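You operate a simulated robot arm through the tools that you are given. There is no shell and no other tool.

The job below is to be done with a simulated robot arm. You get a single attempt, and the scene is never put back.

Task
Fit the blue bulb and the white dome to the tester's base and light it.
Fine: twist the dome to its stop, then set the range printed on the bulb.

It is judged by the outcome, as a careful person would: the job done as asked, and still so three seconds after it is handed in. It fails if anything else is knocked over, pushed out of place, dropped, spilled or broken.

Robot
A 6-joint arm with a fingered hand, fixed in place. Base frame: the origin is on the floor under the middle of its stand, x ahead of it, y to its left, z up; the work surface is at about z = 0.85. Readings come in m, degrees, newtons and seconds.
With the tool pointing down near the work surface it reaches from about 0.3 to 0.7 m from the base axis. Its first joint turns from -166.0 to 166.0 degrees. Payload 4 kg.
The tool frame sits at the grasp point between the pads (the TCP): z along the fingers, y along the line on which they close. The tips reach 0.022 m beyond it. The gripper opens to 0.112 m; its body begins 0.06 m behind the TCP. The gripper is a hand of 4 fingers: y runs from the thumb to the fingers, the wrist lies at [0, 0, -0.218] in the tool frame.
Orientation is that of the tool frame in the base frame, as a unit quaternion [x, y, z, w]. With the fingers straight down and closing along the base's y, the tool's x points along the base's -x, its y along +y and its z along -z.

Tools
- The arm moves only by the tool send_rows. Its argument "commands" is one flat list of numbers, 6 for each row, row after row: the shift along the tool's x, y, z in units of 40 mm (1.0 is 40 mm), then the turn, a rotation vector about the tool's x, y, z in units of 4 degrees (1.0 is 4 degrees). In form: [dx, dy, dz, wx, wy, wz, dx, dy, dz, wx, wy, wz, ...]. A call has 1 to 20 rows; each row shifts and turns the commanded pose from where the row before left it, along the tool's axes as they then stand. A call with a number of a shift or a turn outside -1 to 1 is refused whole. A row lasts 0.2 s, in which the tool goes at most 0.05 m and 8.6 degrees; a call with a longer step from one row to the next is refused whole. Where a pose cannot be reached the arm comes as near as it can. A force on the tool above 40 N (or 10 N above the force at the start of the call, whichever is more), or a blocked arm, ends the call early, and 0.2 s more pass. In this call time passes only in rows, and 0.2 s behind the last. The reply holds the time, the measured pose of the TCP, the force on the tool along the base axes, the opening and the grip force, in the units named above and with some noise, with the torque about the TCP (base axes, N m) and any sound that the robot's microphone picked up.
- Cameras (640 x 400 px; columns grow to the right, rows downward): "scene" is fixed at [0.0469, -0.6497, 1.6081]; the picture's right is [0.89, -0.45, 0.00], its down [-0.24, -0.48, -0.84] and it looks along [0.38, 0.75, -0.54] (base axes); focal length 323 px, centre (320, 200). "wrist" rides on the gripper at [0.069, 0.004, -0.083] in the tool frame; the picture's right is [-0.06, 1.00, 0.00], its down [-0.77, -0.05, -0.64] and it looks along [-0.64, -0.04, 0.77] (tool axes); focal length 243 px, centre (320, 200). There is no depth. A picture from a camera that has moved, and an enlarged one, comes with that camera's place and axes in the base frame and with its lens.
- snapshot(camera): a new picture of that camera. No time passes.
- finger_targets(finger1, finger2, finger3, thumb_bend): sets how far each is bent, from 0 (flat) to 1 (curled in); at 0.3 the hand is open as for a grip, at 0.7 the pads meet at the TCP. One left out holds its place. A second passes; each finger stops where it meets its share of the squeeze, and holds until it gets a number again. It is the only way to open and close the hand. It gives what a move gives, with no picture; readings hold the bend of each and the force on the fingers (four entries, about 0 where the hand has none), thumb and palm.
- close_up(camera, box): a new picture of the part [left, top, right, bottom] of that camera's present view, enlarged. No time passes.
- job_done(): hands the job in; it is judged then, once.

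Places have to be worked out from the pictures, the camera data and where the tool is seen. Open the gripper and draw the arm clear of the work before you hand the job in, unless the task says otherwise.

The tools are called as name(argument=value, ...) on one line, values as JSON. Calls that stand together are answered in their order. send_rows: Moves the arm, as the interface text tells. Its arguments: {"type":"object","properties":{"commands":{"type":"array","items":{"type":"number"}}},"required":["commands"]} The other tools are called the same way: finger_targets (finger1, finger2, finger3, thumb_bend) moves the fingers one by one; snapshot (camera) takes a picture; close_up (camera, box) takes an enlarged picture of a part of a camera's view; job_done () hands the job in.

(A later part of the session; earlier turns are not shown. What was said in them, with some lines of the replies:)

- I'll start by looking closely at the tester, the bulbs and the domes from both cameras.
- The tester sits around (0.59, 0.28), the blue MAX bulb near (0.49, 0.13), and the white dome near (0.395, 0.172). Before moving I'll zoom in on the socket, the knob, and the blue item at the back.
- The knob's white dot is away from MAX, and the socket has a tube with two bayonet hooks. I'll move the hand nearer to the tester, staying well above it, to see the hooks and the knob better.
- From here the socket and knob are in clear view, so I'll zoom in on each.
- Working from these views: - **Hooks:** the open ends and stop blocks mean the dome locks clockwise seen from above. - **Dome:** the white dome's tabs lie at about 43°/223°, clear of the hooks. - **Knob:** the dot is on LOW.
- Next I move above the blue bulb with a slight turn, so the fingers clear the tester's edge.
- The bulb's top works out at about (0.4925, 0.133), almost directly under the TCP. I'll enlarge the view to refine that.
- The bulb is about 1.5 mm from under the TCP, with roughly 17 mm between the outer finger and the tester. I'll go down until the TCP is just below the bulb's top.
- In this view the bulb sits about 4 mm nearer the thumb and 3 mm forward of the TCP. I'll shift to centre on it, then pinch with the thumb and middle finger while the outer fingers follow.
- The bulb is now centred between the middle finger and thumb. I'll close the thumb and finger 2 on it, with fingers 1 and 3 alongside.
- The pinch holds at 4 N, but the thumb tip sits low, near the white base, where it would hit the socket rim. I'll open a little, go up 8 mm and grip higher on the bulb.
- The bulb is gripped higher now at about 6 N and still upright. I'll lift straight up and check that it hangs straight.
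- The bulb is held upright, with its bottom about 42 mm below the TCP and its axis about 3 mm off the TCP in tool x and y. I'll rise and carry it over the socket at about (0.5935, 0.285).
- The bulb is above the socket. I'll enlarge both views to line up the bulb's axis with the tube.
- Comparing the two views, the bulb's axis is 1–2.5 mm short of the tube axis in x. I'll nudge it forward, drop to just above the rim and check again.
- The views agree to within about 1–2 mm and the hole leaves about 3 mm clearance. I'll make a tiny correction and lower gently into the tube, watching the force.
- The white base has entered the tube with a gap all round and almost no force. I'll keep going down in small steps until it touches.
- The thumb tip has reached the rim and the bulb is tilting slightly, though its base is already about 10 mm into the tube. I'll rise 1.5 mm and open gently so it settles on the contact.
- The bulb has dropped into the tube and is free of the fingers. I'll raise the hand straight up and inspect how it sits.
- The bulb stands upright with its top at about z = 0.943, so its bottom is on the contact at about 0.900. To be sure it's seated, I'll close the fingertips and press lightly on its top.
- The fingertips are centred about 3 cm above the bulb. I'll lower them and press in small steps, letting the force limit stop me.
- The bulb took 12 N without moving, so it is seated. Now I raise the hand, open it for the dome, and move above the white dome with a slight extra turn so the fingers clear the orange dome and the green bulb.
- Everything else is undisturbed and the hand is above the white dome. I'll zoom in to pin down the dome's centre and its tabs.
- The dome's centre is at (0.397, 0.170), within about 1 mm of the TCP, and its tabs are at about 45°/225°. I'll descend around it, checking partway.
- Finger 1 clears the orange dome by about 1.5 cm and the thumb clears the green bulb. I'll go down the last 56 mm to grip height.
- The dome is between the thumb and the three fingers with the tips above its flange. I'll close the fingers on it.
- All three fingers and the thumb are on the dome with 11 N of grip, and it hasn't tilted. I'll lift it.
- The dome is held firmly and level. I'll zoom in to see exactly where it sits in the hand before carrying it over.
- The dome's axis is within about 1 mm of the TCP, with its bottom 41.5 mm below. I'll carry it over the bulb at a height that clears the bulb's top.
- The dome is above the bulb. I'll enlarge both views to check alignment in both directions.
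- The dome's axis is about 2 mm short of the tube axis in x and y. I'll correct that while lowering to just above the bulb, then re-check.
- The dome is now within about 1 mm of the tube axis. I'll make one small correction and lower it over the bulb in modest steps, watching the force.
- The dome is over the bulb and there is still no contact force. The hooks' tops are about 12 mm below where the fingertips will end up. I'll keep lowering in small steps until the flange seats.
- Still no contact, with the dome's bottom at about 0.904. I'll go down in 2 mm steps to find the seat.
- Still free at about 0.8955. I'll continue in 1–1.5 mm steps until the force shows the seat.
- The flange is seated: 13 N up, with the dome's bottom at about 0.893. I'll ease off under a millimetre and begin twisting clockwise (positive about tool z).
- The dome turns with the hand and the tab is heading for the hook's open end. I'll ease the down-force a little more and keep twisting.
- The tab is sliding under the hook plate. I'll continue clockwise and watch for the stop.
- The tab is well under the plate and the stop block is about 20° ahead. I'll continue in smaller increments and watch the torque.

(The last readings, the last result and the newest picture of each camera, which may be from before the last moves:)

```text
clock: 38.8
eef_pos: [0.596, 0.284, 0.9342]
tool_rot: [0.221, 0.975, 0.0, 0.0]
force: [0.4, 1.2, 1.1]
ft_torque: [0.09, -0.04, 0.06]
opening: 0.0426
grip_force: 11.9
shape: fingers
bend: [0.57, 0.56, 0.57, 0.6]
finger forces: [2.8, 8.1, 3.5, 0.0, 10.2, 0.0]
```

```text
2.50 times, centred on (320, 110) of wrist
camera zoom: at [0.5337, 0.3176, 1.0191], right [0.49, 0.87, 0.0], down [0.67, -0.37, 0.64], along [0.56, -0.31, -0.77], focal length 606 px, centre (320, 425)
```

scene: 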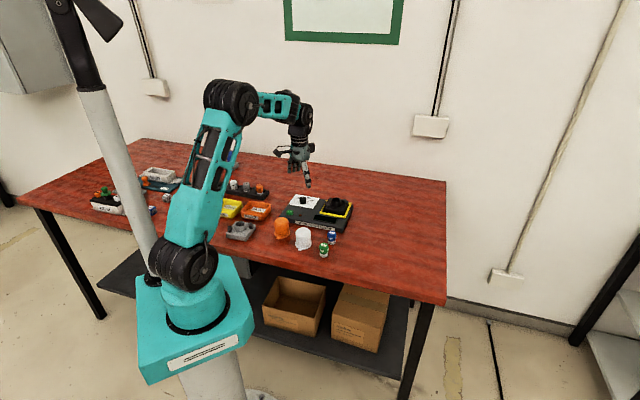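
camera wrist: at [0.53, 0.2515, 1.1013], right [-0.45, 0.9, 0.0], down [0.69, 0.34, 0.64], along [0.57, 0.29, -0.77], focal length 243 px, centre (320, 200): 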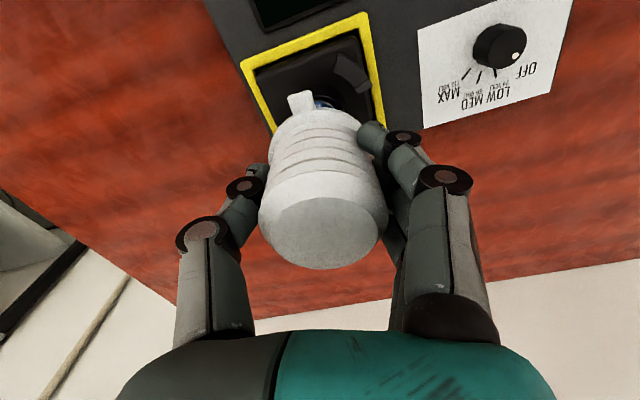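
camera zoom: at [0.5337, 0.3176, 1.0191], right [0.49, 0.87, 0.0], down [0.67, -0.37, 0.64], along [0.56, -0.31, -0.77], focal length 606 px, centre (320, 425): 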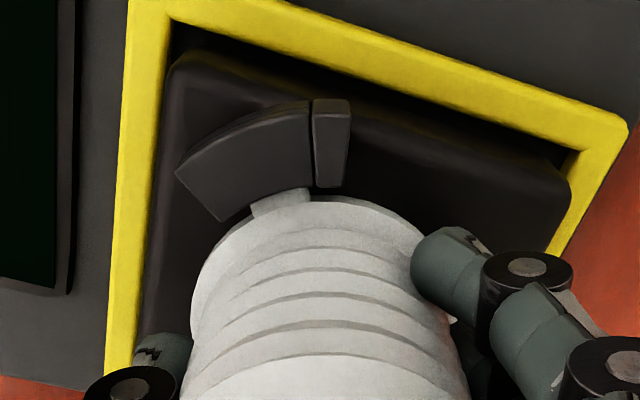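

The tab's leading edge is almost at the stop block. I'll turn a few more degrees and feel for the stop.

send_rows(commands=[0, 0, 0, 0, 0, 0.5, 0, 0, 0, 0, 0, 0.5])

close_up(camera="wrist", box=[270, 60, 360, 140])

close_up(camera="scene", box=[322, 182, 358, 212])

```text
clock: 39.4
eef_pos: [0.5943, 0.2838, 0.9352]
tool_rot: [0.254, 0.967, 0.001, 0.001]
force: [1.5, 3.5, 2.8]
ft_torque: [0.12, -0.02, 0.21]
opening: 0.0424
grip_force: 14.0
shape: fingers
bend: [0.57, 0.56, 0.56, 0.6]
finger forces: [3.6, 8.8, 3.1, 0.0, 10.9, 0.0]
```

```text
5.00 times, centred on (315, 100) of wrist
camera zoom: at [0.5359, 0.3218, 1.019], right [0.55, 0.84, 0.0], down [0.64, -0.42, 0.64], along [0.54, -0.35, -0.77], focal length 1213 px, centre (345, 700)
```

zoom: 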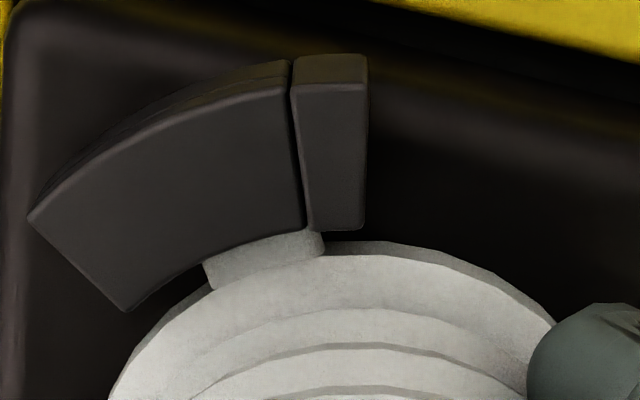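

```text
13.33 times, centred on (340, 197) of scene
camera zoom: at [0.0469, -0.6497, 1.6081], right [0.89, -0.45, 0.0], down [-0.24, -0.48, -0.84], along [0.38, 0.75, -0.54], focal length 4302 px, centre (53, 240)
```

zoom: 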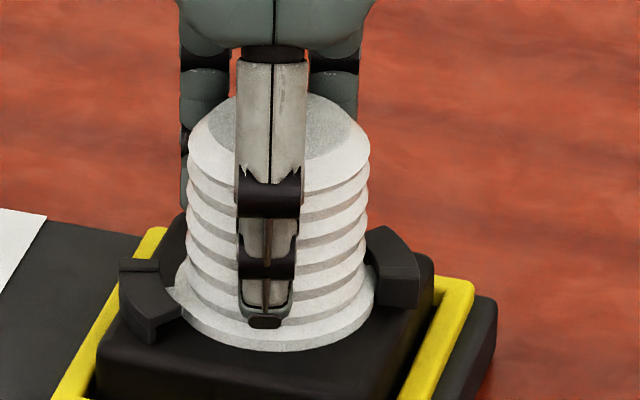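

Torque jumped from 0.06 to 0.21 N·m, so the stop is being felt. I'll add a couple of degrees to make sure it is fully home.

send_rows(commands=[0, 0, 0, 0, 0, 0.5, 0, 0, 0, 0, 0, 0.4])

close_up(camera="wrist", box=[270, 60, 360, 140])

snapshot(camera="wrist")

```text
clock: 40.0
eef_pos: [0.5941, 0.2834, 0.9356]
tool_rot: [0.284, 0.959, 0.0, 0.0]
force: [3.8, 2.4, 1.9]
ft_torque: [0.1, -0.07, 0.59]
opening: 0.0424
grip_force: 14.3
shape: fingers
bend: [0.57, 0.55, 0.56, 0.6]
finger forces: [3.7, 10.5, 2.5, 0.1, 13.0, 0.0]
```

```text
5.00 times, centred on (315, 100) of wrist
camera zoom: at [0.5384, 0.3253, 1.019], right [0.6, 0.8, 0.0], down [0.61, -0.46, 0.64], along [0.51, -0.38, -0.77], focal length 1213 px, centre (345, 700)
```

zoom: 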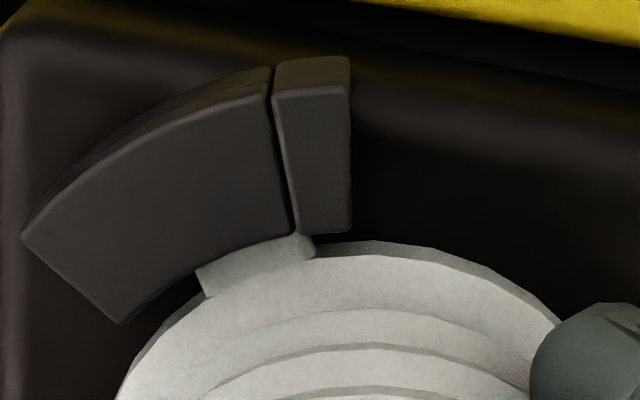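

```text
taken
camera wrist: at [0.5384, 0.3253, 1.019], right [0.6, 0.8, 0.0], down [0.61, -0.46, 0.64], along [0.51, -0.38, -0.77], focal length 243 px, centre (320, 200)
```

wrist: 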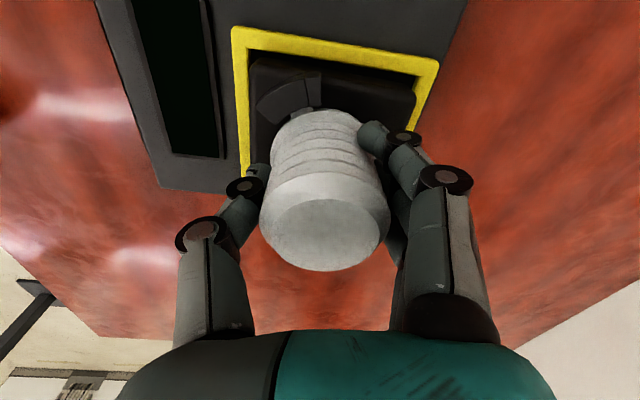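

Torque rose to 0.59 N·m while the tab stayed against the stop block, so the dome is at its stop. I'll open the fingers to release it.

finger_targets(finger1=0.42, finger2=0.42, finger3=0.42, thumb_bend=0.42)

close_up(camera="wrist", box=[250, 40, 400, 150])

close_up(camera="scene", box=[322, 182, 358, 212])

```text
clock: 41.0
eef_pos: [0.5946, 0.2829, 0.9348]
tool_rot: [0.284, 0.959, 0.001, 0.0]
force: [0.4, -0.6, -0.1]
ft_torque: [-0.01, 0.03, 0.02]
opening: 0.0794
grip_force: 0.0
shape: fingers
bend: [0.42, 0.42, 0.42, 0.42]
finger forces: [0.0, 0.0, 0.0, 0.0, 0.0, 0.0]
```

```text
3.64 times, centred on (325, 95) of wrist
camera zoom: at [0.5383, 0.3252, 1.0189], right [0.6, 0.8, 0.0], down [0.61, -0.46, 0.64], along [0.51, -0.38, -0.77], focal length 882 px, centre (302, 582)
```

zoom: 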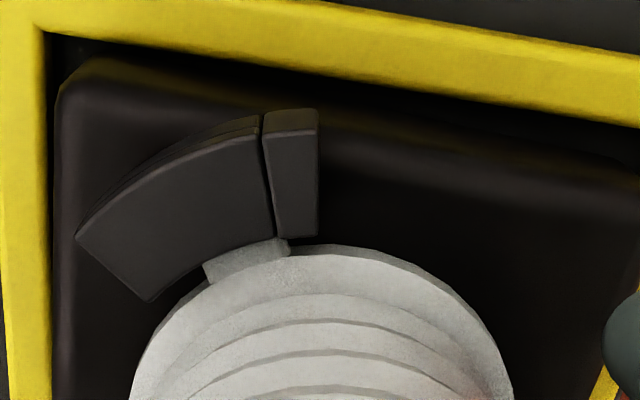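

```text
13.33 times, centred on (340, 197) of scene
camera zoom: at [0.0469, -0.6497, 1.6081], right [0.89, -0.45, 0.0], down [-0.24, -0.48, -0.84], along [0.38, 0.75, -0.54], focal length 4302 px, centre (53, 240)
```

zoom: 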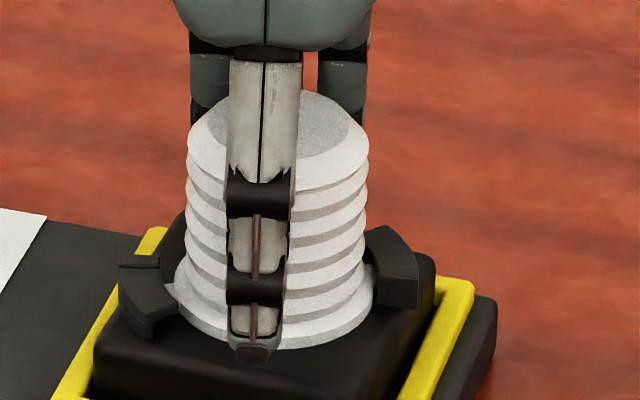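

The dome stays at its stop after release. I'll raise the hand straight up clear of it, then look at the dome and the control panel.

send_rows(commands=[0, 0, -0.3, 0, 0, 0, 0, 0, -0.7, 0, 0, 0, 0, 0, -0.9, 0, 0, 0, 0, 0, -0.9, 0, 0, 0])

snapshot(camera="wrist")

close_up(camera="scene", box=[275, 175, 365, 235])

```text
clock: 42.0
eef_pos: [0.5928, 0.2829, 1.0486]
tool_rot: [0.285, 0.959, -0.001, 0.0]
force: [-0.3, -0.3, -0.8]
ft_torque: [0.01, -0.01, -0.04]
opening: 0.0795
grip_force: 0.0
shape: fingers
bend: [0.42, 0.42, 0.42, 0.42]
finger forces: [0.0, 0.0, 0.0, 0.0, 0.1, 0.0]
```

```text
taken
camera wrist: at [0.5378, 0.3247, 1.1325], right [0.6, 0.8, 0.0], down [0.61, -0.46, 0.64], along [0.51, -0.38, -0.77], focal length 243 px, centre (320, 200)
```

wrist: 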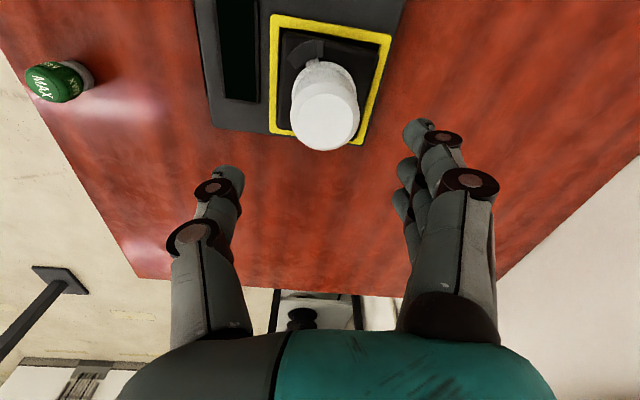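

```text
6.67 times, centred on (320, 205) of scene
camera zoom: at [0.0469, -0.6497, 1.6081], right [0.89, -0.45, 0.0], down [-0.24, -0.48, -0.84], along [0.38, 0.75, -0.54], focal length 2151 px, centre (320, 167)
```

zoom: 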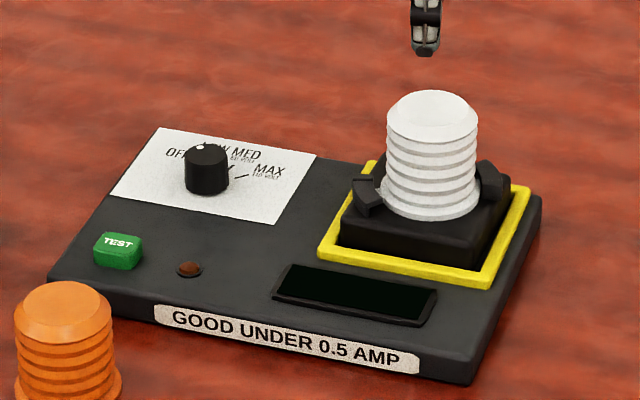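

The dome is seated with its tabs under the hooks. Next is the knob, near (0.492, 0.385), so I'll move the hand over that side at height and turn it back for a clear view.

send_rows(commands=[0.77, 0.036, 0, 0, 0, 0, 0.77, 0.036, 0, 0, 0, 0, 0.77, 0.036, 0, 0, 0, 0, 0.77, 0.036, 0, 0, 0, 0, 0.77, 0.036, 0, 0, 0, 0, 0, 0, 0, 0, 0, -0.92, 0, 0, 0, 0, 0, -0.92, 0, 0, 0, 0, 0, -0.92, 0, 0, 0, 0, 0, -0.92, 0, 0, 0, 0, 0, -0.92, 0, 0, 0, 0, 0, -0.92, 0, 0, 0, 0, 0, -0.92, 0, 0, 0, 0, 0, -0.92, 0, 0, 0, 0, 0, -0.92])

snapshot(camera="wrist")

close_up(camera="scene", box=[275, 175, 365, 235])

```text
clock: 45.0
eef_pos: [0.4692, 0.3737, 1.0476]
tool_rot: [0.0, 1.0, 0.001, 0.001]
force: [-0.6, -0.3, 0.4]
ft_torque: [-0.02, 0.0, -0.01]
opening: 0.0793
grip_force: 0.0
shape: fingers
bend: [0.42, 0.42, 0.42, 0.42]
finger forces: [0.0, 0.1, 0.0, 0.0, 0.1, 0.1]
```

```text
taken
camera wrist: at [0.3999, 0.3776, 1.1311], right [0.06, 1.0, 0.0], down [0.77, -0.05, 0.64], along [0.64, -0.04, -0.77], focal length 243 px, centre (320, 200)
```

wrist: 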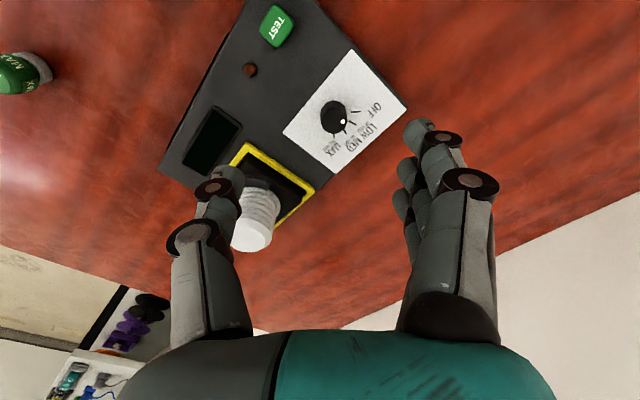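

```text
6.67 times, centred on (320, 205) of scene
camera zoom: at [0.0469, -0.6497, 1.6081], right [0.89, -0.45, 0.0], down [-0.24, -0.48, -0.84], along [0.38, 0.75, -0.54], focal length 2151 px, centre (320, 167)
```

zoom: 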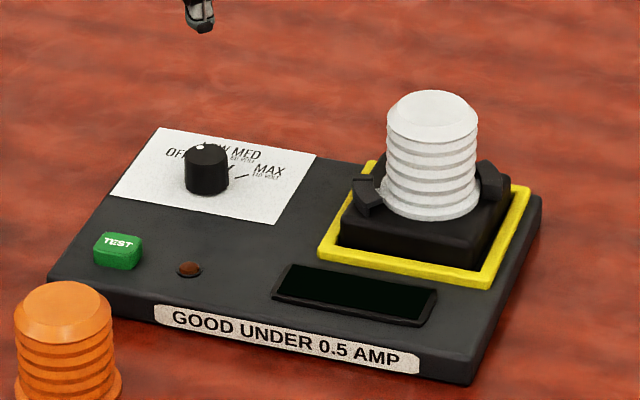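

I have a clear view of the knob panel, so I'll enlarge it to read the ticks and the dot.

close_up(camera="wrist", box=[280, 50, 410, 175])

close_up(camera="scene", box=[286, 188, 322, 213])

close_up(camera="wrist", box=[315, 90, 375, 140])

```text
3.20 times, centred on (345, 112) of wrist
camera zoom: at [0.3999, 0.3776, 1.1311], right [0.06, 1.0, 0.0], down [0.77, -0.05, 0.64], along [0.64, -0.04, -0.77], focal length 776 px, centre (240, 480)
```

zoom: 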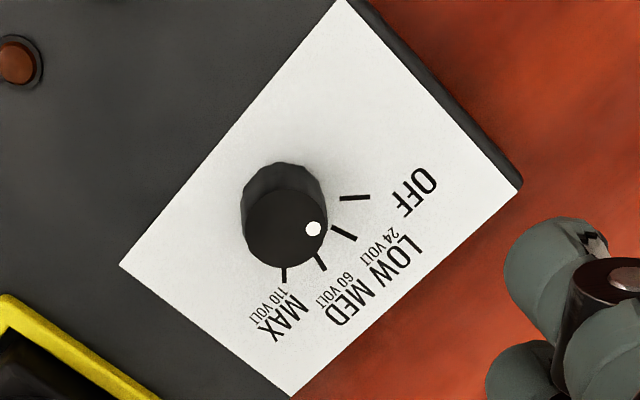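

```text
16.00 times, centred on (304, 200) of scene
camera zoom: at [0.0469, -0.6497, 1.6081], right [0.89, -0.45, 0.0], down [-0.24, -0.48, -0.84], along [0.38, 0.75, -0.54], focal length 5162 px, centre (576, 192)
```

zoom: 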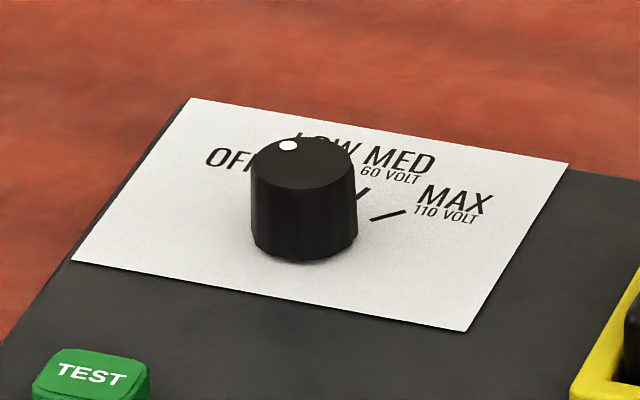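

```text
8.00 times, centred on (345, 115) of wrist
camera zoom: at [0.3999, 0.3776, 1.1311], right [0.06, 1.0, 0.0], down [0.77, -0.05, 0.64], along [0.64, -0.04, -0.77], focal length 1941 px, centre (120, 880)
```

zoom: 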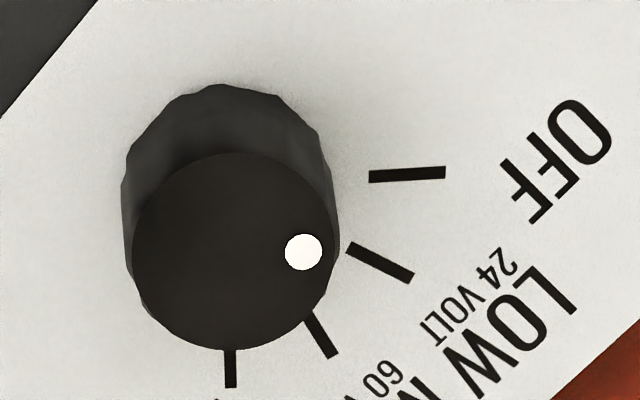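

The four ticks are 30° apart (OFF, LOW, MED, MAX clockwise) and the dot points at OFF, so it needs +90° clockwise to reach MAX. I'll move over the knob at (0.494, 0.386), pre-turn the hand counter-clockwise, narrow the fingers and come down partway.

send_rows(commands=[-0.625, 0.31, 0, 0, 0, 0, 0, 0, 0, 0, 0, -1.0, 0, 0, 0, 0, 0, -1.0, 0, 0, 0, 0, 0, -1.0, 0, 0, 0, 0, 0, -1.0, 0, 0, 0, 0, 0, -1.0, 0, 0, 0, 0, 0, -1.0, 0, 0, 0, 0, 0, -1.0, 0, 0, 0, 0, 0, -1.0, 0, 0, 0, 0, 0, -1.0, 0, 0, 0, 0, 0, -1.0, 0, 0, 0.7, 0, 0, 0, 0, 0, 0.7, 0, 0, 0, 0, 0, 0.6, 0, 0, 0])

finger_targets(finger1=0.48, finger2=0.5, finger3=0.48, thumb_bend=0.5)

snapshot(camera="wrist")

close_up(camera="scene", box=[270, 165, 360, 225])

```text
clock: 48.0
eef_pos: [0.4936, 0.3879, 0.9666]
tool_rot: [-0.342, 0.94, -0.001, 0.001]
force: [0.3, 0.7, 0.2]
ft_torque: [0.0, -0.03, 0.02]
opening: 0.0793
grip_force: 0.1
shape: fingers
bend: [0.42, 0.42, 0.42, 0.42]
finger forces: [0.1, 0.1, 0.0, 0.1, 0.0, 0.0]
```

```text
clock: 49.0
eef_pos: [0.493, 0.3875, 0.9658]
tool_rot: [-0.342, 0.94, 0.0, 0.0]
force: [1.1, -0.1, -0.3]
ft_torque: [0.01, -0.02, -0.01]
opening: 0.0611
grip_force: 0.1
shape: fingers
bend: [0.48, 0.5, 0.48, 0.5]
finger forces: [0.1, 0.1, 0.0, 0.1, 0.1, 0.0]
```

```text
taken
camera wrist: at [0.4376, 0.3466, 1.05], right [-0.59, 0.81, 0.0], down [0.62, 0.45, 0.64], along [0.52, 0.38, -0.77], focal length 243 px, centre (320, 200)
```

wrist: 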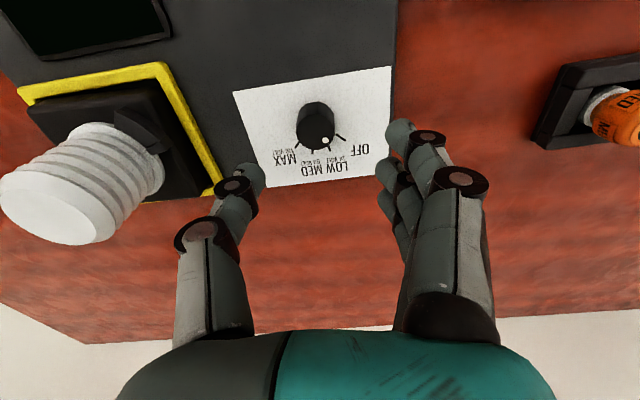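

```text
6.67 times, centred on (315, 195) of scene
camera zoom: at [0.0469, -0.6497, 1.6081], right [0.89, -0.45, 0.0], down [-0.24, -0.48, -0.84], along [0.38, 0.75, -0.54], focal length 2151 px, centre (353, 233)
```

zoom: 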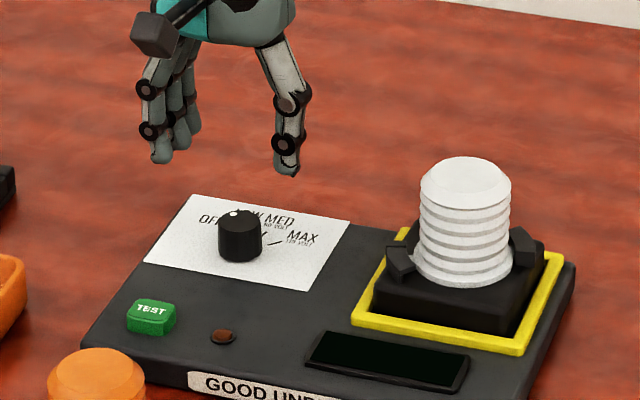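

The knob is at about (0.494, 0.385), 3 mm off the TCP. I'll correct that, descend to just above the knob, and check again.

send_rows(commands=[0.03, -0.07, 0.4, 0, 0, 0, 0, 0, 0.35, 0, 0, 0])

close_up(camera="wrist", box=[210, 70, 430, 230])

close_up(camera="scene", box=[280, 175, 330, 215])

```text
clock: 49.6
eef_pos: [0.4943, 0.3836, 0.9348]
tool_rot: [-0.342, 0.94, 0.0, 0.0]
force: [-0.3, -1.0, 0.1]
ft_torque: [0.0, -0.03, 0.01]
opening: 0.061
grip_force: 0.0
shape: fingers
bend: [0.48, 0.5, 0.48, 0.5]
finger forces: [0.1, 0.0, 0.0, 0.1, 0.0, 0.1]
```

```text
2.50 times, centred on (320, 150) of wrist
camera zoom: at [0.4382, 0.3425, 1.02], right [-0.59, 0.81, 0.0], down [0.62, 0.45, 0.64], along [0.52, 0.38, -0.77], focal length 606 px, centre (320, 325)
```

zoom: 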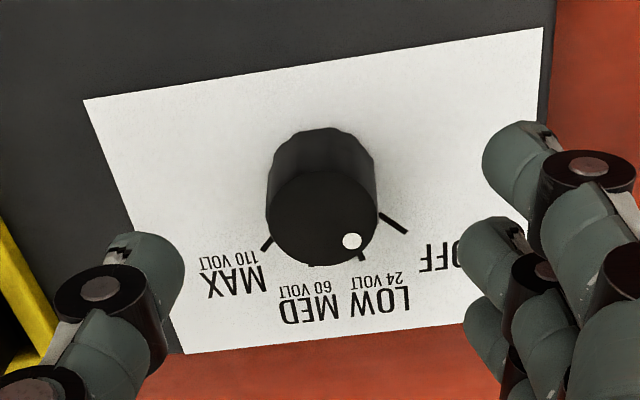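

```text
10.00 times, centred on (305, 195) of scene
camera zoom: at [0.0469, -0.6497, 1.6081], right [0.89, -0.45, 0.0], down [-0.24, -0.48, -0.84], along [0.38, 0.75, -0.54], focal length 3226 px, centre (470, 250)
```

zoom: 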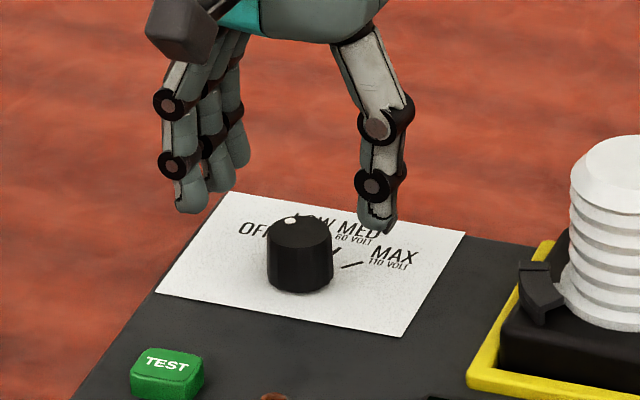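

The fingers straddle the knob, with the TCP within 2 mm of its axis. I'll lower so the fingertips sit either side of it, just above the panel.

send_rows(commands=[-0.03, 0, 0.3, 0, 0, 0, 0, 0, 0.25, 0, 0, 0, 0, 0, 0.18, 0, 0, 0])

close_up(camera="wrist", box=[210, 90, 430, 250])

close_up(camera="scene", box=[285, 182, 325, 214])

```text
clock: 50.4
eef_pos: [0.4958, 0.3848, 0.9074]
tool_rot: [-0.341, 0.94, 0.0, 0.001]
force: [-1.0, 0.1, -0.1]
ft_torque: [0.03, -0.04, 0.01]
opening: 0.0612
grip_force: 0.0
shape: fingers
bend: [0.48, 0.5, 0.48, 0.5]
finger forces: [0.0, 0.1, 0.0, 0.0, 0.0, 0.1]
```

```text
2.50 times, centred on (320, 170) of wrist
camera zoom: at [0.4405, 0.3435, 0.9914], right [-0.59, 0.81, 0.0], down [0.62, 0.45, 0.64], along [0.52, 0.38, -0.77], focal length 606 px, centre (320, 275)
```

zoom: 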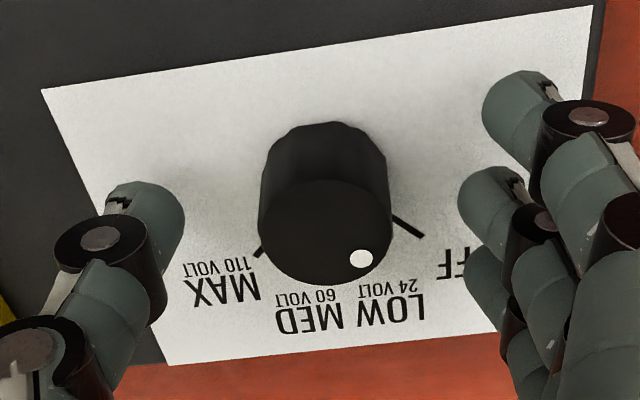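

```text
12.50 times, centred on (305, 198) of scene
camera zoom: at [0.0469, -0.6497, 1.6081], right [0.89, -0.45, 0.0], down [-0.24, -0.48, -0.84], along [0.38, 0.75, -0.54], focal length 4033 px, centre (508, 225)
```

zoom: 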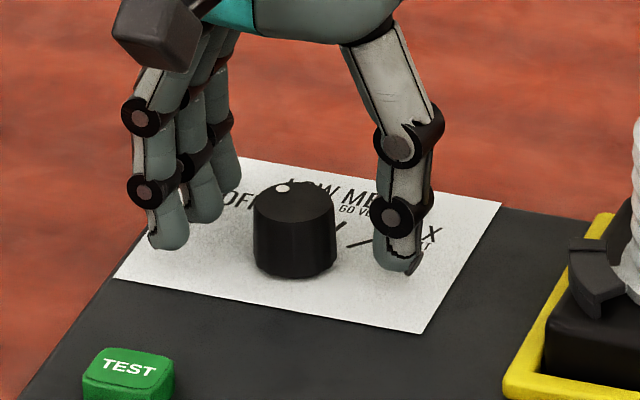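

The TCP is on the knob's axis. I'll pinch the knob with the thumb and finger 2, leaving fingers 1 and 3 clear.

finger_targets(finger1=0.5, finger2=0.7, finger3=0.5, thumb_bend=0.7)

close_up(camera="wrist", box=[210, 90, 430, 250])

close_up(camera="scene", box=[285, 182, 325, 214])

```text
clock: 51.4
eef_pos: [0.4963, 0.3834, 0.908]
tool_rot: [-0.342, 0.94, 0.0, 0.0]
force: [1.0, -0.9, -4.0]
ft_torque: [0.01, 0.02, 0.0]
opening: 0.0407
grip_force: 6.3
shape: fingers
bend: [0.5, 0.62, 0.5, 0.66]
finger forces: [0.0, 5.5, 0.0, 0.0, 7.1, 0.0]
```

```text
2.50 times, centred on (320, 170) of wrist
camera zoom: at [0.4405, 0.3434, 0.9915], right [-0.59, 0.81, 0.0], down [0.62, 0.45, 0.64], along [0.52, 0.38, -0.77], focal length 606 px, centre (320, 275)
```

zoom: 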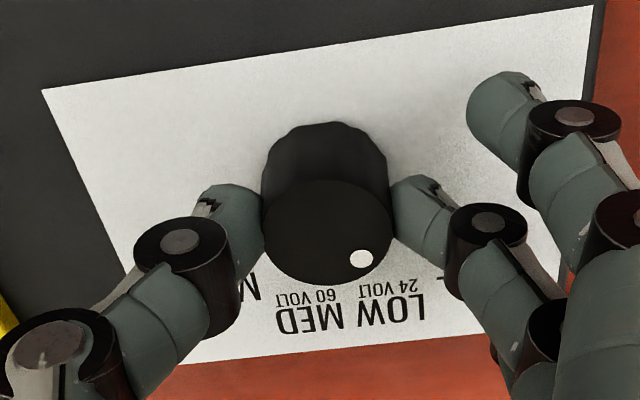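

```text
12.50 times, centred on (305, 198) of scene
camera zoom: at [0.0469, -0.6497, 1.6081], right [0.89, -0.45, 0.0], down [-0.24, -0.48, -0.84], along [0.38, 0.75, -0.54], focal length 4033 px, centre (508, 225)
```

zoom: 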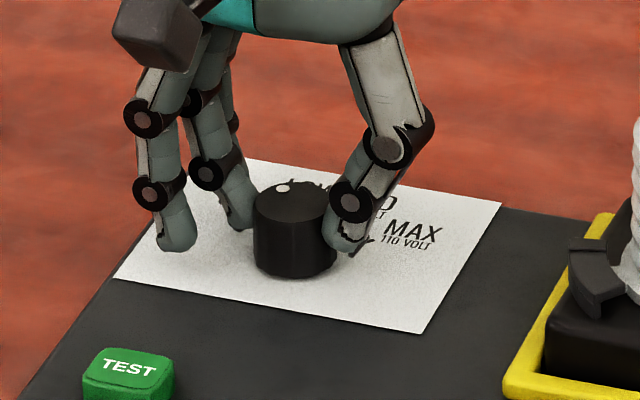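

The knob is pinched squarely at about 6 N. I'll turn it clockwise in stages and check that it follows.

send_rows(commands=[0, 0, 0, 0, 0, 0.75, 0, 0, 0, 0, 0, 0.75, 0, 0, 0, 0, 0, 0.75, 0, 0, 0, 0, 0, 0.75, 0, 0, 0, 0, 0, 0.75, 0, 0, 0, 0, 0, 0.75])

close_up(camera="wrist", box=[210, 90, 430, 250])

close_up(camera="scene", box=[275, 175, 365, 235])

```text
clock: 52.8
eef_pos: [0.4965, 0.3841, 0.9069]
tool_rot: [-0.19, 0.982, -0.001, 0.001]
force: [1.7, 1.0, -5.3]
ft_torque: [0.04, -0.02, 0.01]
opening: 0.0404
grip_force: 6.2
shape: fingers
bend: [0.5, 0.61, 0.5, 0.66]
finger forces: [0.1, 5.9, 0.1, 0.0, 5.6, 0.0]
```

```text
2.50 times, centred on (320, 170) of wrist
camera zoom: at [0.4299, 0.362, 0.9918], right [-0.31, 0.95, 0.0], down [0.73, 0.24, 0.64], along [0.61, 0.2, -0.77], focal length 606 px, centre (320, 275)
```

zoom: 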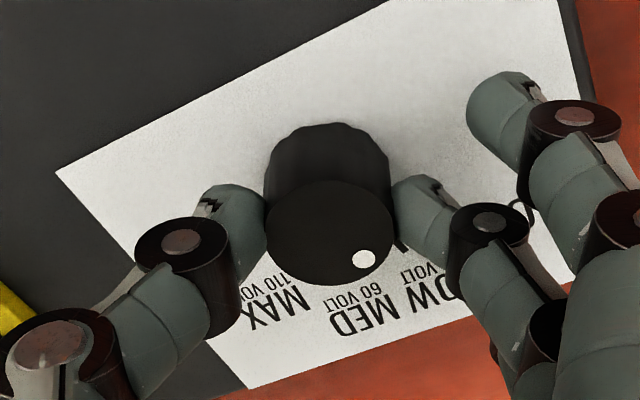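

```text
6.67 times, centred on (320, 205) of scene
camera zoom: at [0.0469, -0.6497, 1.6081], right [0.89, -0.45, 0.0], down [-0.24, -0.48, -0.84], along [0.38, 0.75, -0.54], focal length 2151 px, centre (320, 167)
```

zoom: 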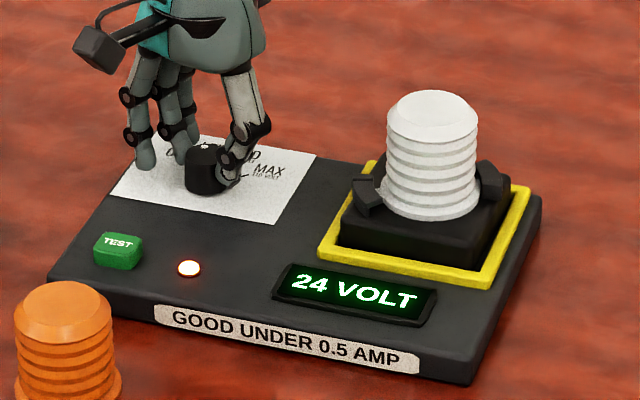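

The knob follows: the display reads "24 VOLT" and the LED is on. I'll keep turning towards MAX.

send_rows(commands=[0, 0, 0, 0, 0, 0.8, 0, 0, 0, 0, 0, 0.8, 0, 0, 0, 0, 0, 0.8, 0, 0, 0, 0, 0, 0.8, 0, 0, 0, 0, 0, 0.8, 0, 0, 0, 0, 0, 0.8, 0, 0, 0, 0, 0, 0.8, 0, 0, 0, 0, 0, 0.8, 0, 0, 0, 0, 0, 0.8, 0, 0, 0, 0, 0, 0.8])

close_up(camera="wrist", box=[210, 90, 430, 250])

close_up(camera="scene", box=[275, 175, 365, 235])

```text
clock: 55.0
eef_pos: [0.4966, 0.3837, 0.9078]
tool_rot: [0.088, 0.996, 0.001, 0.0]
force: [-3.1, -1.7, -4.7]
ft_torque: [0.01, 0.03, 0.0]
opening: 0.0405
grip_force: 6.5
shape: fingers
bend: [0.5, 0.61, 0.5, 0.66]
finger forces: [0.0, 5.5, 0.1, 0.1, 6.6, 0.0]
```

```text
2.50 times, centred on (320, 170) of wrist
camera zoom: at [0.4282, 0.4006, 0.9917], right [0.24, 0.97, 0.0], down [0.74, -0.18, 0.64], along [0.62, -0.15, -0.77], focal length 606 px, centre (320, 275)
```

zoom: 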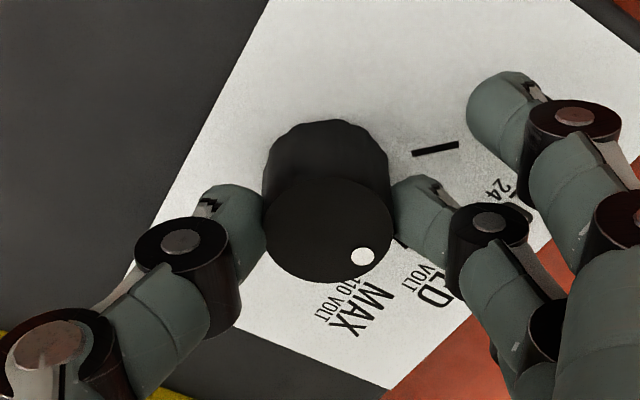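

```text
6.67 times, centred on (320, 205) of scene
camera zoom: at [0.0469, -0.6497, 1.6081], right [0.89, -0.45, 0.0], down [-0.24, -0.48, -0.84], along [0.38, 0.75, -0.54], focal length 2151 px, centre (320, 167)
```

zoom: 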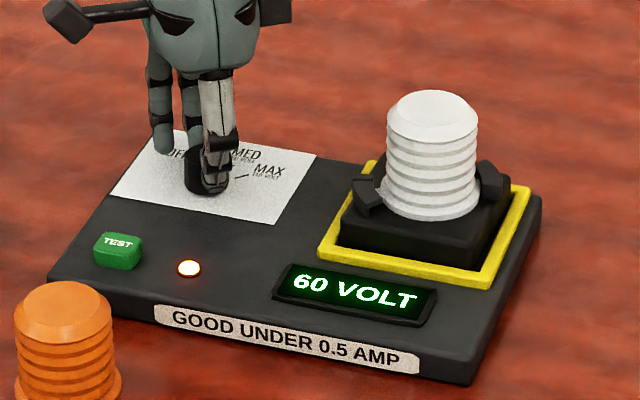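

The display shows "60 VOLT" after about 50° of turning. I'll turn the remaining 40° to MAX.

send_rows(commands=[0, 0, 0, 0, 0, 0.9, 0, 0, 0, 0, 0, 0.9, 0, 0, 0, 0, 0, 0.9, 0, 0, 0, 0, 0, 0.9, 0, 0, 0, 0, 0, 0.9, 0, 0, 0, 0, 0, 0.9, 0, 0, 0, 0, 0, 0.9, 0, 0, 0, 0, 0, 0.9, 0, 0, 0, 0, 0, 0.9, 0, 0, 0, 0, 0, 0.9, 0, 0, 0, 0, 0, 0.9])

close_up(camera="wrist", box=[210, 90, 430, 250])

close_up(camera="scene", box=[275, 175, 365, 235])

```text
clock: 57.4
eef_pos: [0.4955, 0.3838, 0.9084]
tool_rot: [0.42, 0.907, -0.001, 0.0]
force: [-4.3, -0.1, -6.0]
ft_torque: [0.05, 0.06, 0.02]
opening: 0.0409
grip_force: 6.2
shape: fingers
bend: [0.5, 0.62, 0.5, 0.66]
finger forces: [0.0, 4.4, 0.0, 0.0, 7.8, 0.1]
```

```text
2.50 times, centred on (320, 170) of wrist
camera zoom: at [0.4543, 0.4404, 0.9924], right [0.8, 0.6, 0.0], down [0.46, -0.61, 0.64], along [0.38, -0.52, -0.77], focal length 606 px, centre (320, 275)
```

zoom: 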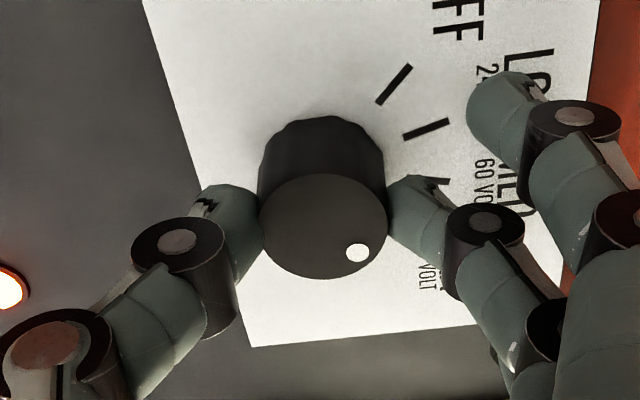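

```text
6.67 times, centred on (320, 205) of scene
camera zoom: at [0.0469, -0.6497, 1.6081], right [0.89, -0.45, 0.0], down [-0.24, -0.48, -0.84], along [0.38, 0.75, -0.54], focal length 2151 px, centre (320, 167)
```

zoom: 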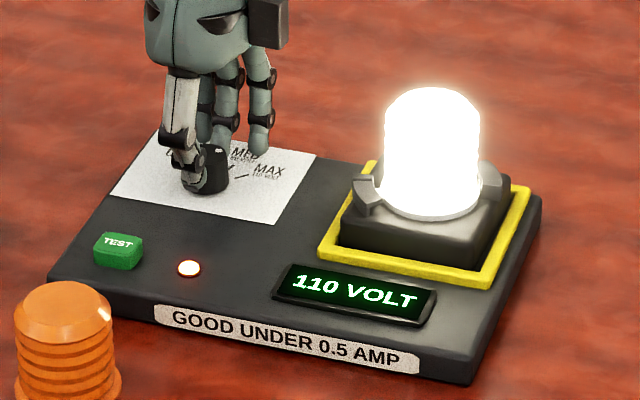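

The dome is lit, the display reads "110 VOLT" and the dot points at MAX. I'll release the knob carefully.

finger_targets(finger1=0.46, finger2=0.48, finger3=0.46, thumb_bend=0.48)

close_up(camera="wrist", box=[210, 90, 430, 250])

close_up(camera="scene", box=[275, 175, 365, 235])

```text
clock: 58.4
eef_pos: [0.4961, 0.3855, 0.9088]
tool_rot: [0.419, 0.908, 0.0, 0.0]
force: [-0.7, 0.1, -0.7]
ft_torque: [0.0, 0.01, 0.01]
opening: 0.0649
grip_force: 0.0
shape: fingers
bend: [0.46, 0.48, 0.46, 0.48]
finger forces: [0.1, 0.0, 0.1, 0.0, 0.0, 0.0]
```

```text
2.50 times, centred on (320, 170) of wrist
camera zoom: at [0.4541, 0.4404, 0.9924], right [0.8, 0.6, 0.0], down [0.46, -0.61, 0.64], along [0.38, -0.51, -0.77], focal length 606 px, centre (320, 275)
```

zoom: 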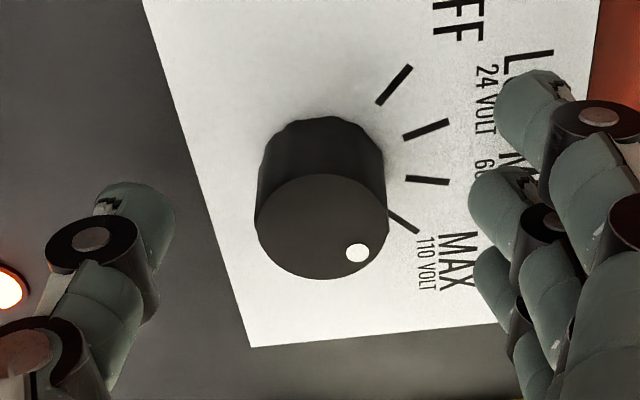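

```text
6.67 times, centred on (320, 205) of scene
camera zoom: at [0.0469, -0.6497, 1.6081], right [0.89, -0.45, 0.0], down [-0.24, -0.48, -0.84], along [0.38, 0.75, -0.54], focal length 2151 px, centre (320, 167)
```

zoom: 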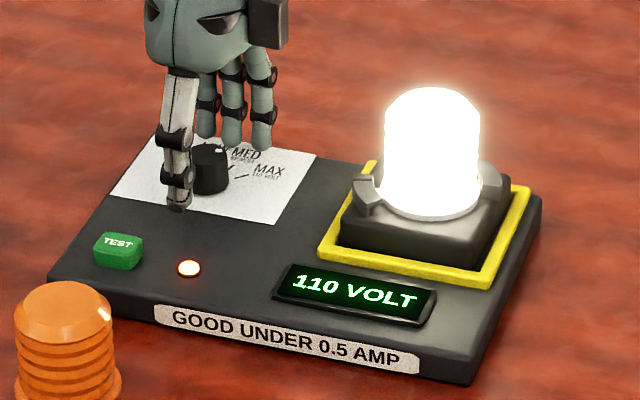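

It stays lit at 110 V with the dot in line with the MAX tick, and the hand is free of the knob. I'll lift straight up and then draw the arm back, well clear.

send_rows(commands=[0, 0, -0.3, 0, 0, 0, 0, 0, -0.8, 0, 0, 0, 0, 0, -0.9, 0, 0, 0, 0, 0, -0.9, 0, 0, 0, 0, 0, -0.9, 0, 0, 0, 0, 0, -0.9, 0, 0, 0, 0, 0, -0.9, 0, 0, 0])

finger_targets(finger1=0.3, finger2=0.3, finger3=0.3, thumb_bend=0.3)

send_rows(commands=[0.6, -0.45, 0, 0, 0, -0.9, 0.6, -0.4, 0, 0, 0, -0.9, 0.6, -0.35, 0, 0, 0, -0.9, 0.6, -0.3, 0, 0, 0, -0.9, 0.7, -0.2, 0, 0, 0, -0.9, 0.7, -0.1, 0, 0, 0, -0.9])

snapshot(camera="scene")

close_up(camera="scene", box=[275, 175, 365, 260])

snapshot(camera="wrist")

```text
clock: 60.0
eef_pos: [0.4974, 0.3829, 1.1319]
tool_rot: [0.419, 0.908, -0.001, 0.0]
force: [-0.2, 0.6, -1.2]
ft_torque: [0.01, -0.02, -0.02]
opening: 0.0651
grip_force: 0.1
shape: fingers
bend: [0.46, 0.48, 0.46, 0.48]
finger forces: [0.1, 0.0, 0.0, 0.1, 0.0, 0.0]
```

```text
clock: 61.0
eef_pos: [0.4972, 0.3846, 1.1317]
tool_rot: [0.419, 0.908, 0.001, 0.0]
force: [0.0, 0.0, 0.2]
ft_torque: [0.04, -0.01, 0.0]
opening: 0.1127
grip_force: 0.0
shape: fingers
bend: [0.3, 0.3, 0.3, 0.3]
finger forces: [0.0, 0.1, 0.0, 0.0, 0.0, 0.0]
```

```text
clock: 62.4
eef_pos: [0.3312, 0.4271, 1.1315]
tool_rot: [0.243, 0.97, 0.0, 0.0]
force: [0.0, -0.1, 0.1]
ft_torque: [-0.01, -0.01, -0.01]
opening: 0.1124
grip_force: 0.0
shape: fingers
bend: [0.3, 0.3, 0.3, 0.3]
finger forces: [0.0, 0.0, 0.1, 0.0, 0.0, 0.0]
```

```text
taken
```

scene: 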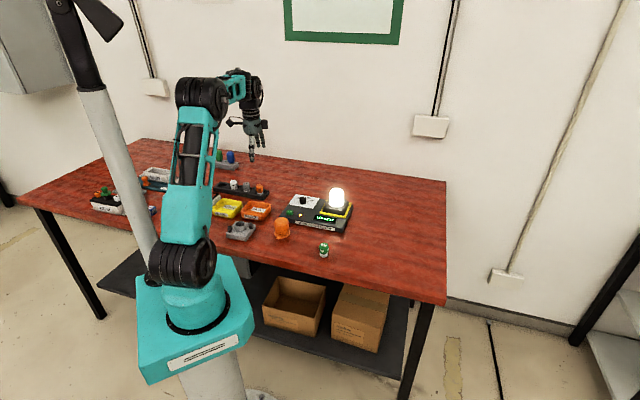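

```text
4.71 times, centred on (320, 218) of scene
camera zoom: at [0.0469, -0.6497, 1.6081], right [0.89, -0.45, 0.0], down [-0.24, -0.48, -0.84], along [0.38, 0.75, -0.54], focal length 1518 px, centre (320, 118)
```

zoom: 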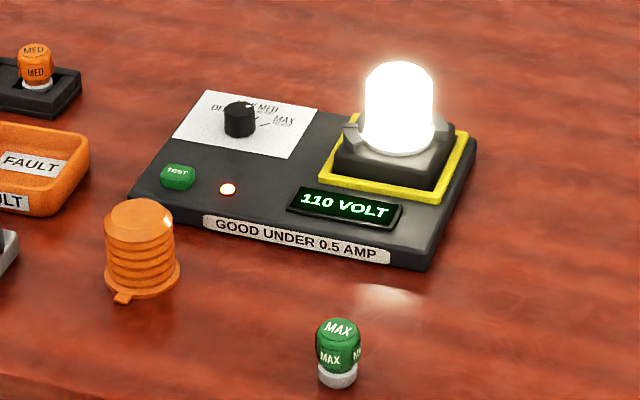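

```text
taken
camera wrist: at [0.2724, 0.4632, 1.2152], right [0.52, 0.85, 0.0], down [0.65, -0.4, 0.64], along [0.55, -0.34, -0.77], focal length 243 px, centre (320, 200)
```

wrist: 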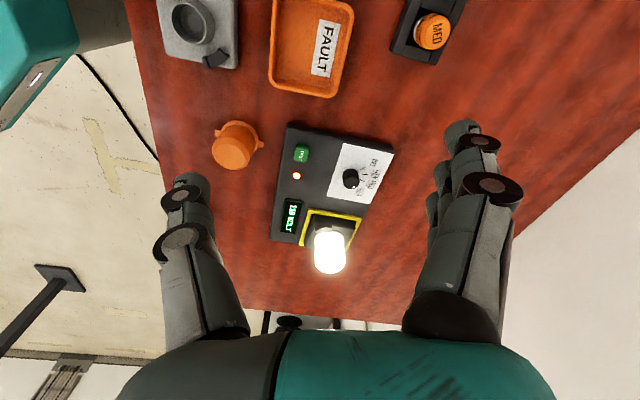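

The arm is clear, the hand is open, nothing else has moved, and the dome is lit at 110 V. I'll take one last close look at the knob and dome before handing in.

close_up(camera="wrist", box=[270, 130, 400, 280])

close_up(camera="scene", box=[318, 180, 358, 215])

```text
2.67 times, centred on (335, 205) of wrist
camera zoom: at [0.2724, 0.4632, 1.2152], right [0.52, 0.85, 0.0], down [0.65, -0.4, 0.64], along [0.55, -0.34, -0.77], focal length 647 px, centre (280, 187)
```

zoom: 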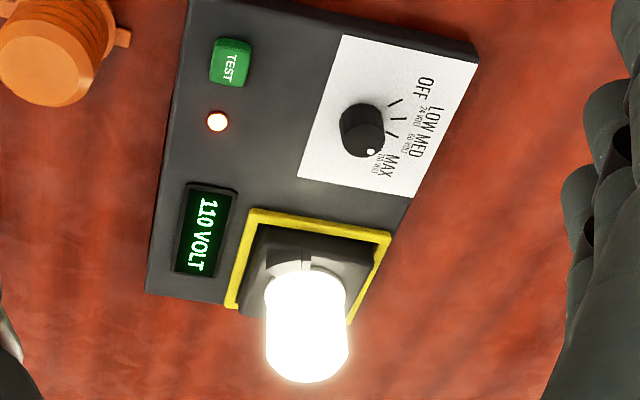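

```text
11.43 times, centred on (338, 198) of scene
camera zoom: at [0.0469, -0.6497, 1.6081], right [0.89, -0.45, 0.0], down [-0.24, -0.48, -0.84], along [0.38, 0.75, -0.54], focal length 3687 px, centre (114, 229)
```

zoom: 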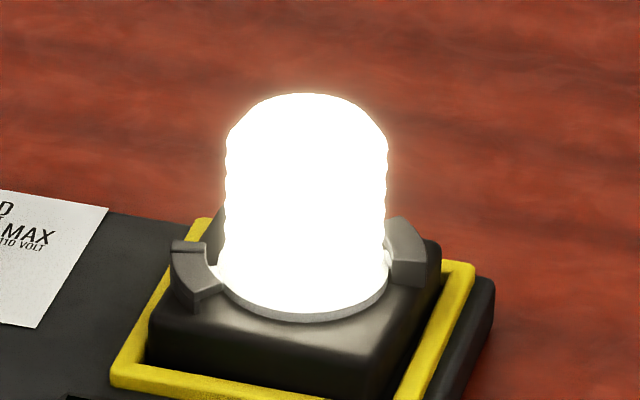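

Both views show the dome locked under its hooks and lit, with the knob on MAX and 110 VOLT on the display. The arm is clear with its hand open, so I'm handing the job in.

job_done()

```text
The job is handed in.
```

The blue bulb and the white dome are fitted to the tester's base, and the dome is lit. I've handed the job in, and the result hasn't come back yet.

- **Bulb:** it stands upright in the socket. I pressed on its top with about 12 N and it didn't move.
- **Dome:** I lowered it over the bulb and twisted it clockwise under the hooks until it reached the stop. It stayed there when I let go.
- **Range:** the bulb is printed MAX, so I turned the knob from OFF to MAX. The display reads 110 VOLT.

In the last pictures, nothing else on the table had been moved or knocked over. The hand is open and the arm is clear of the work. I didn't press the TEST button, because the bulb lit as soon as the knob reached MAX.
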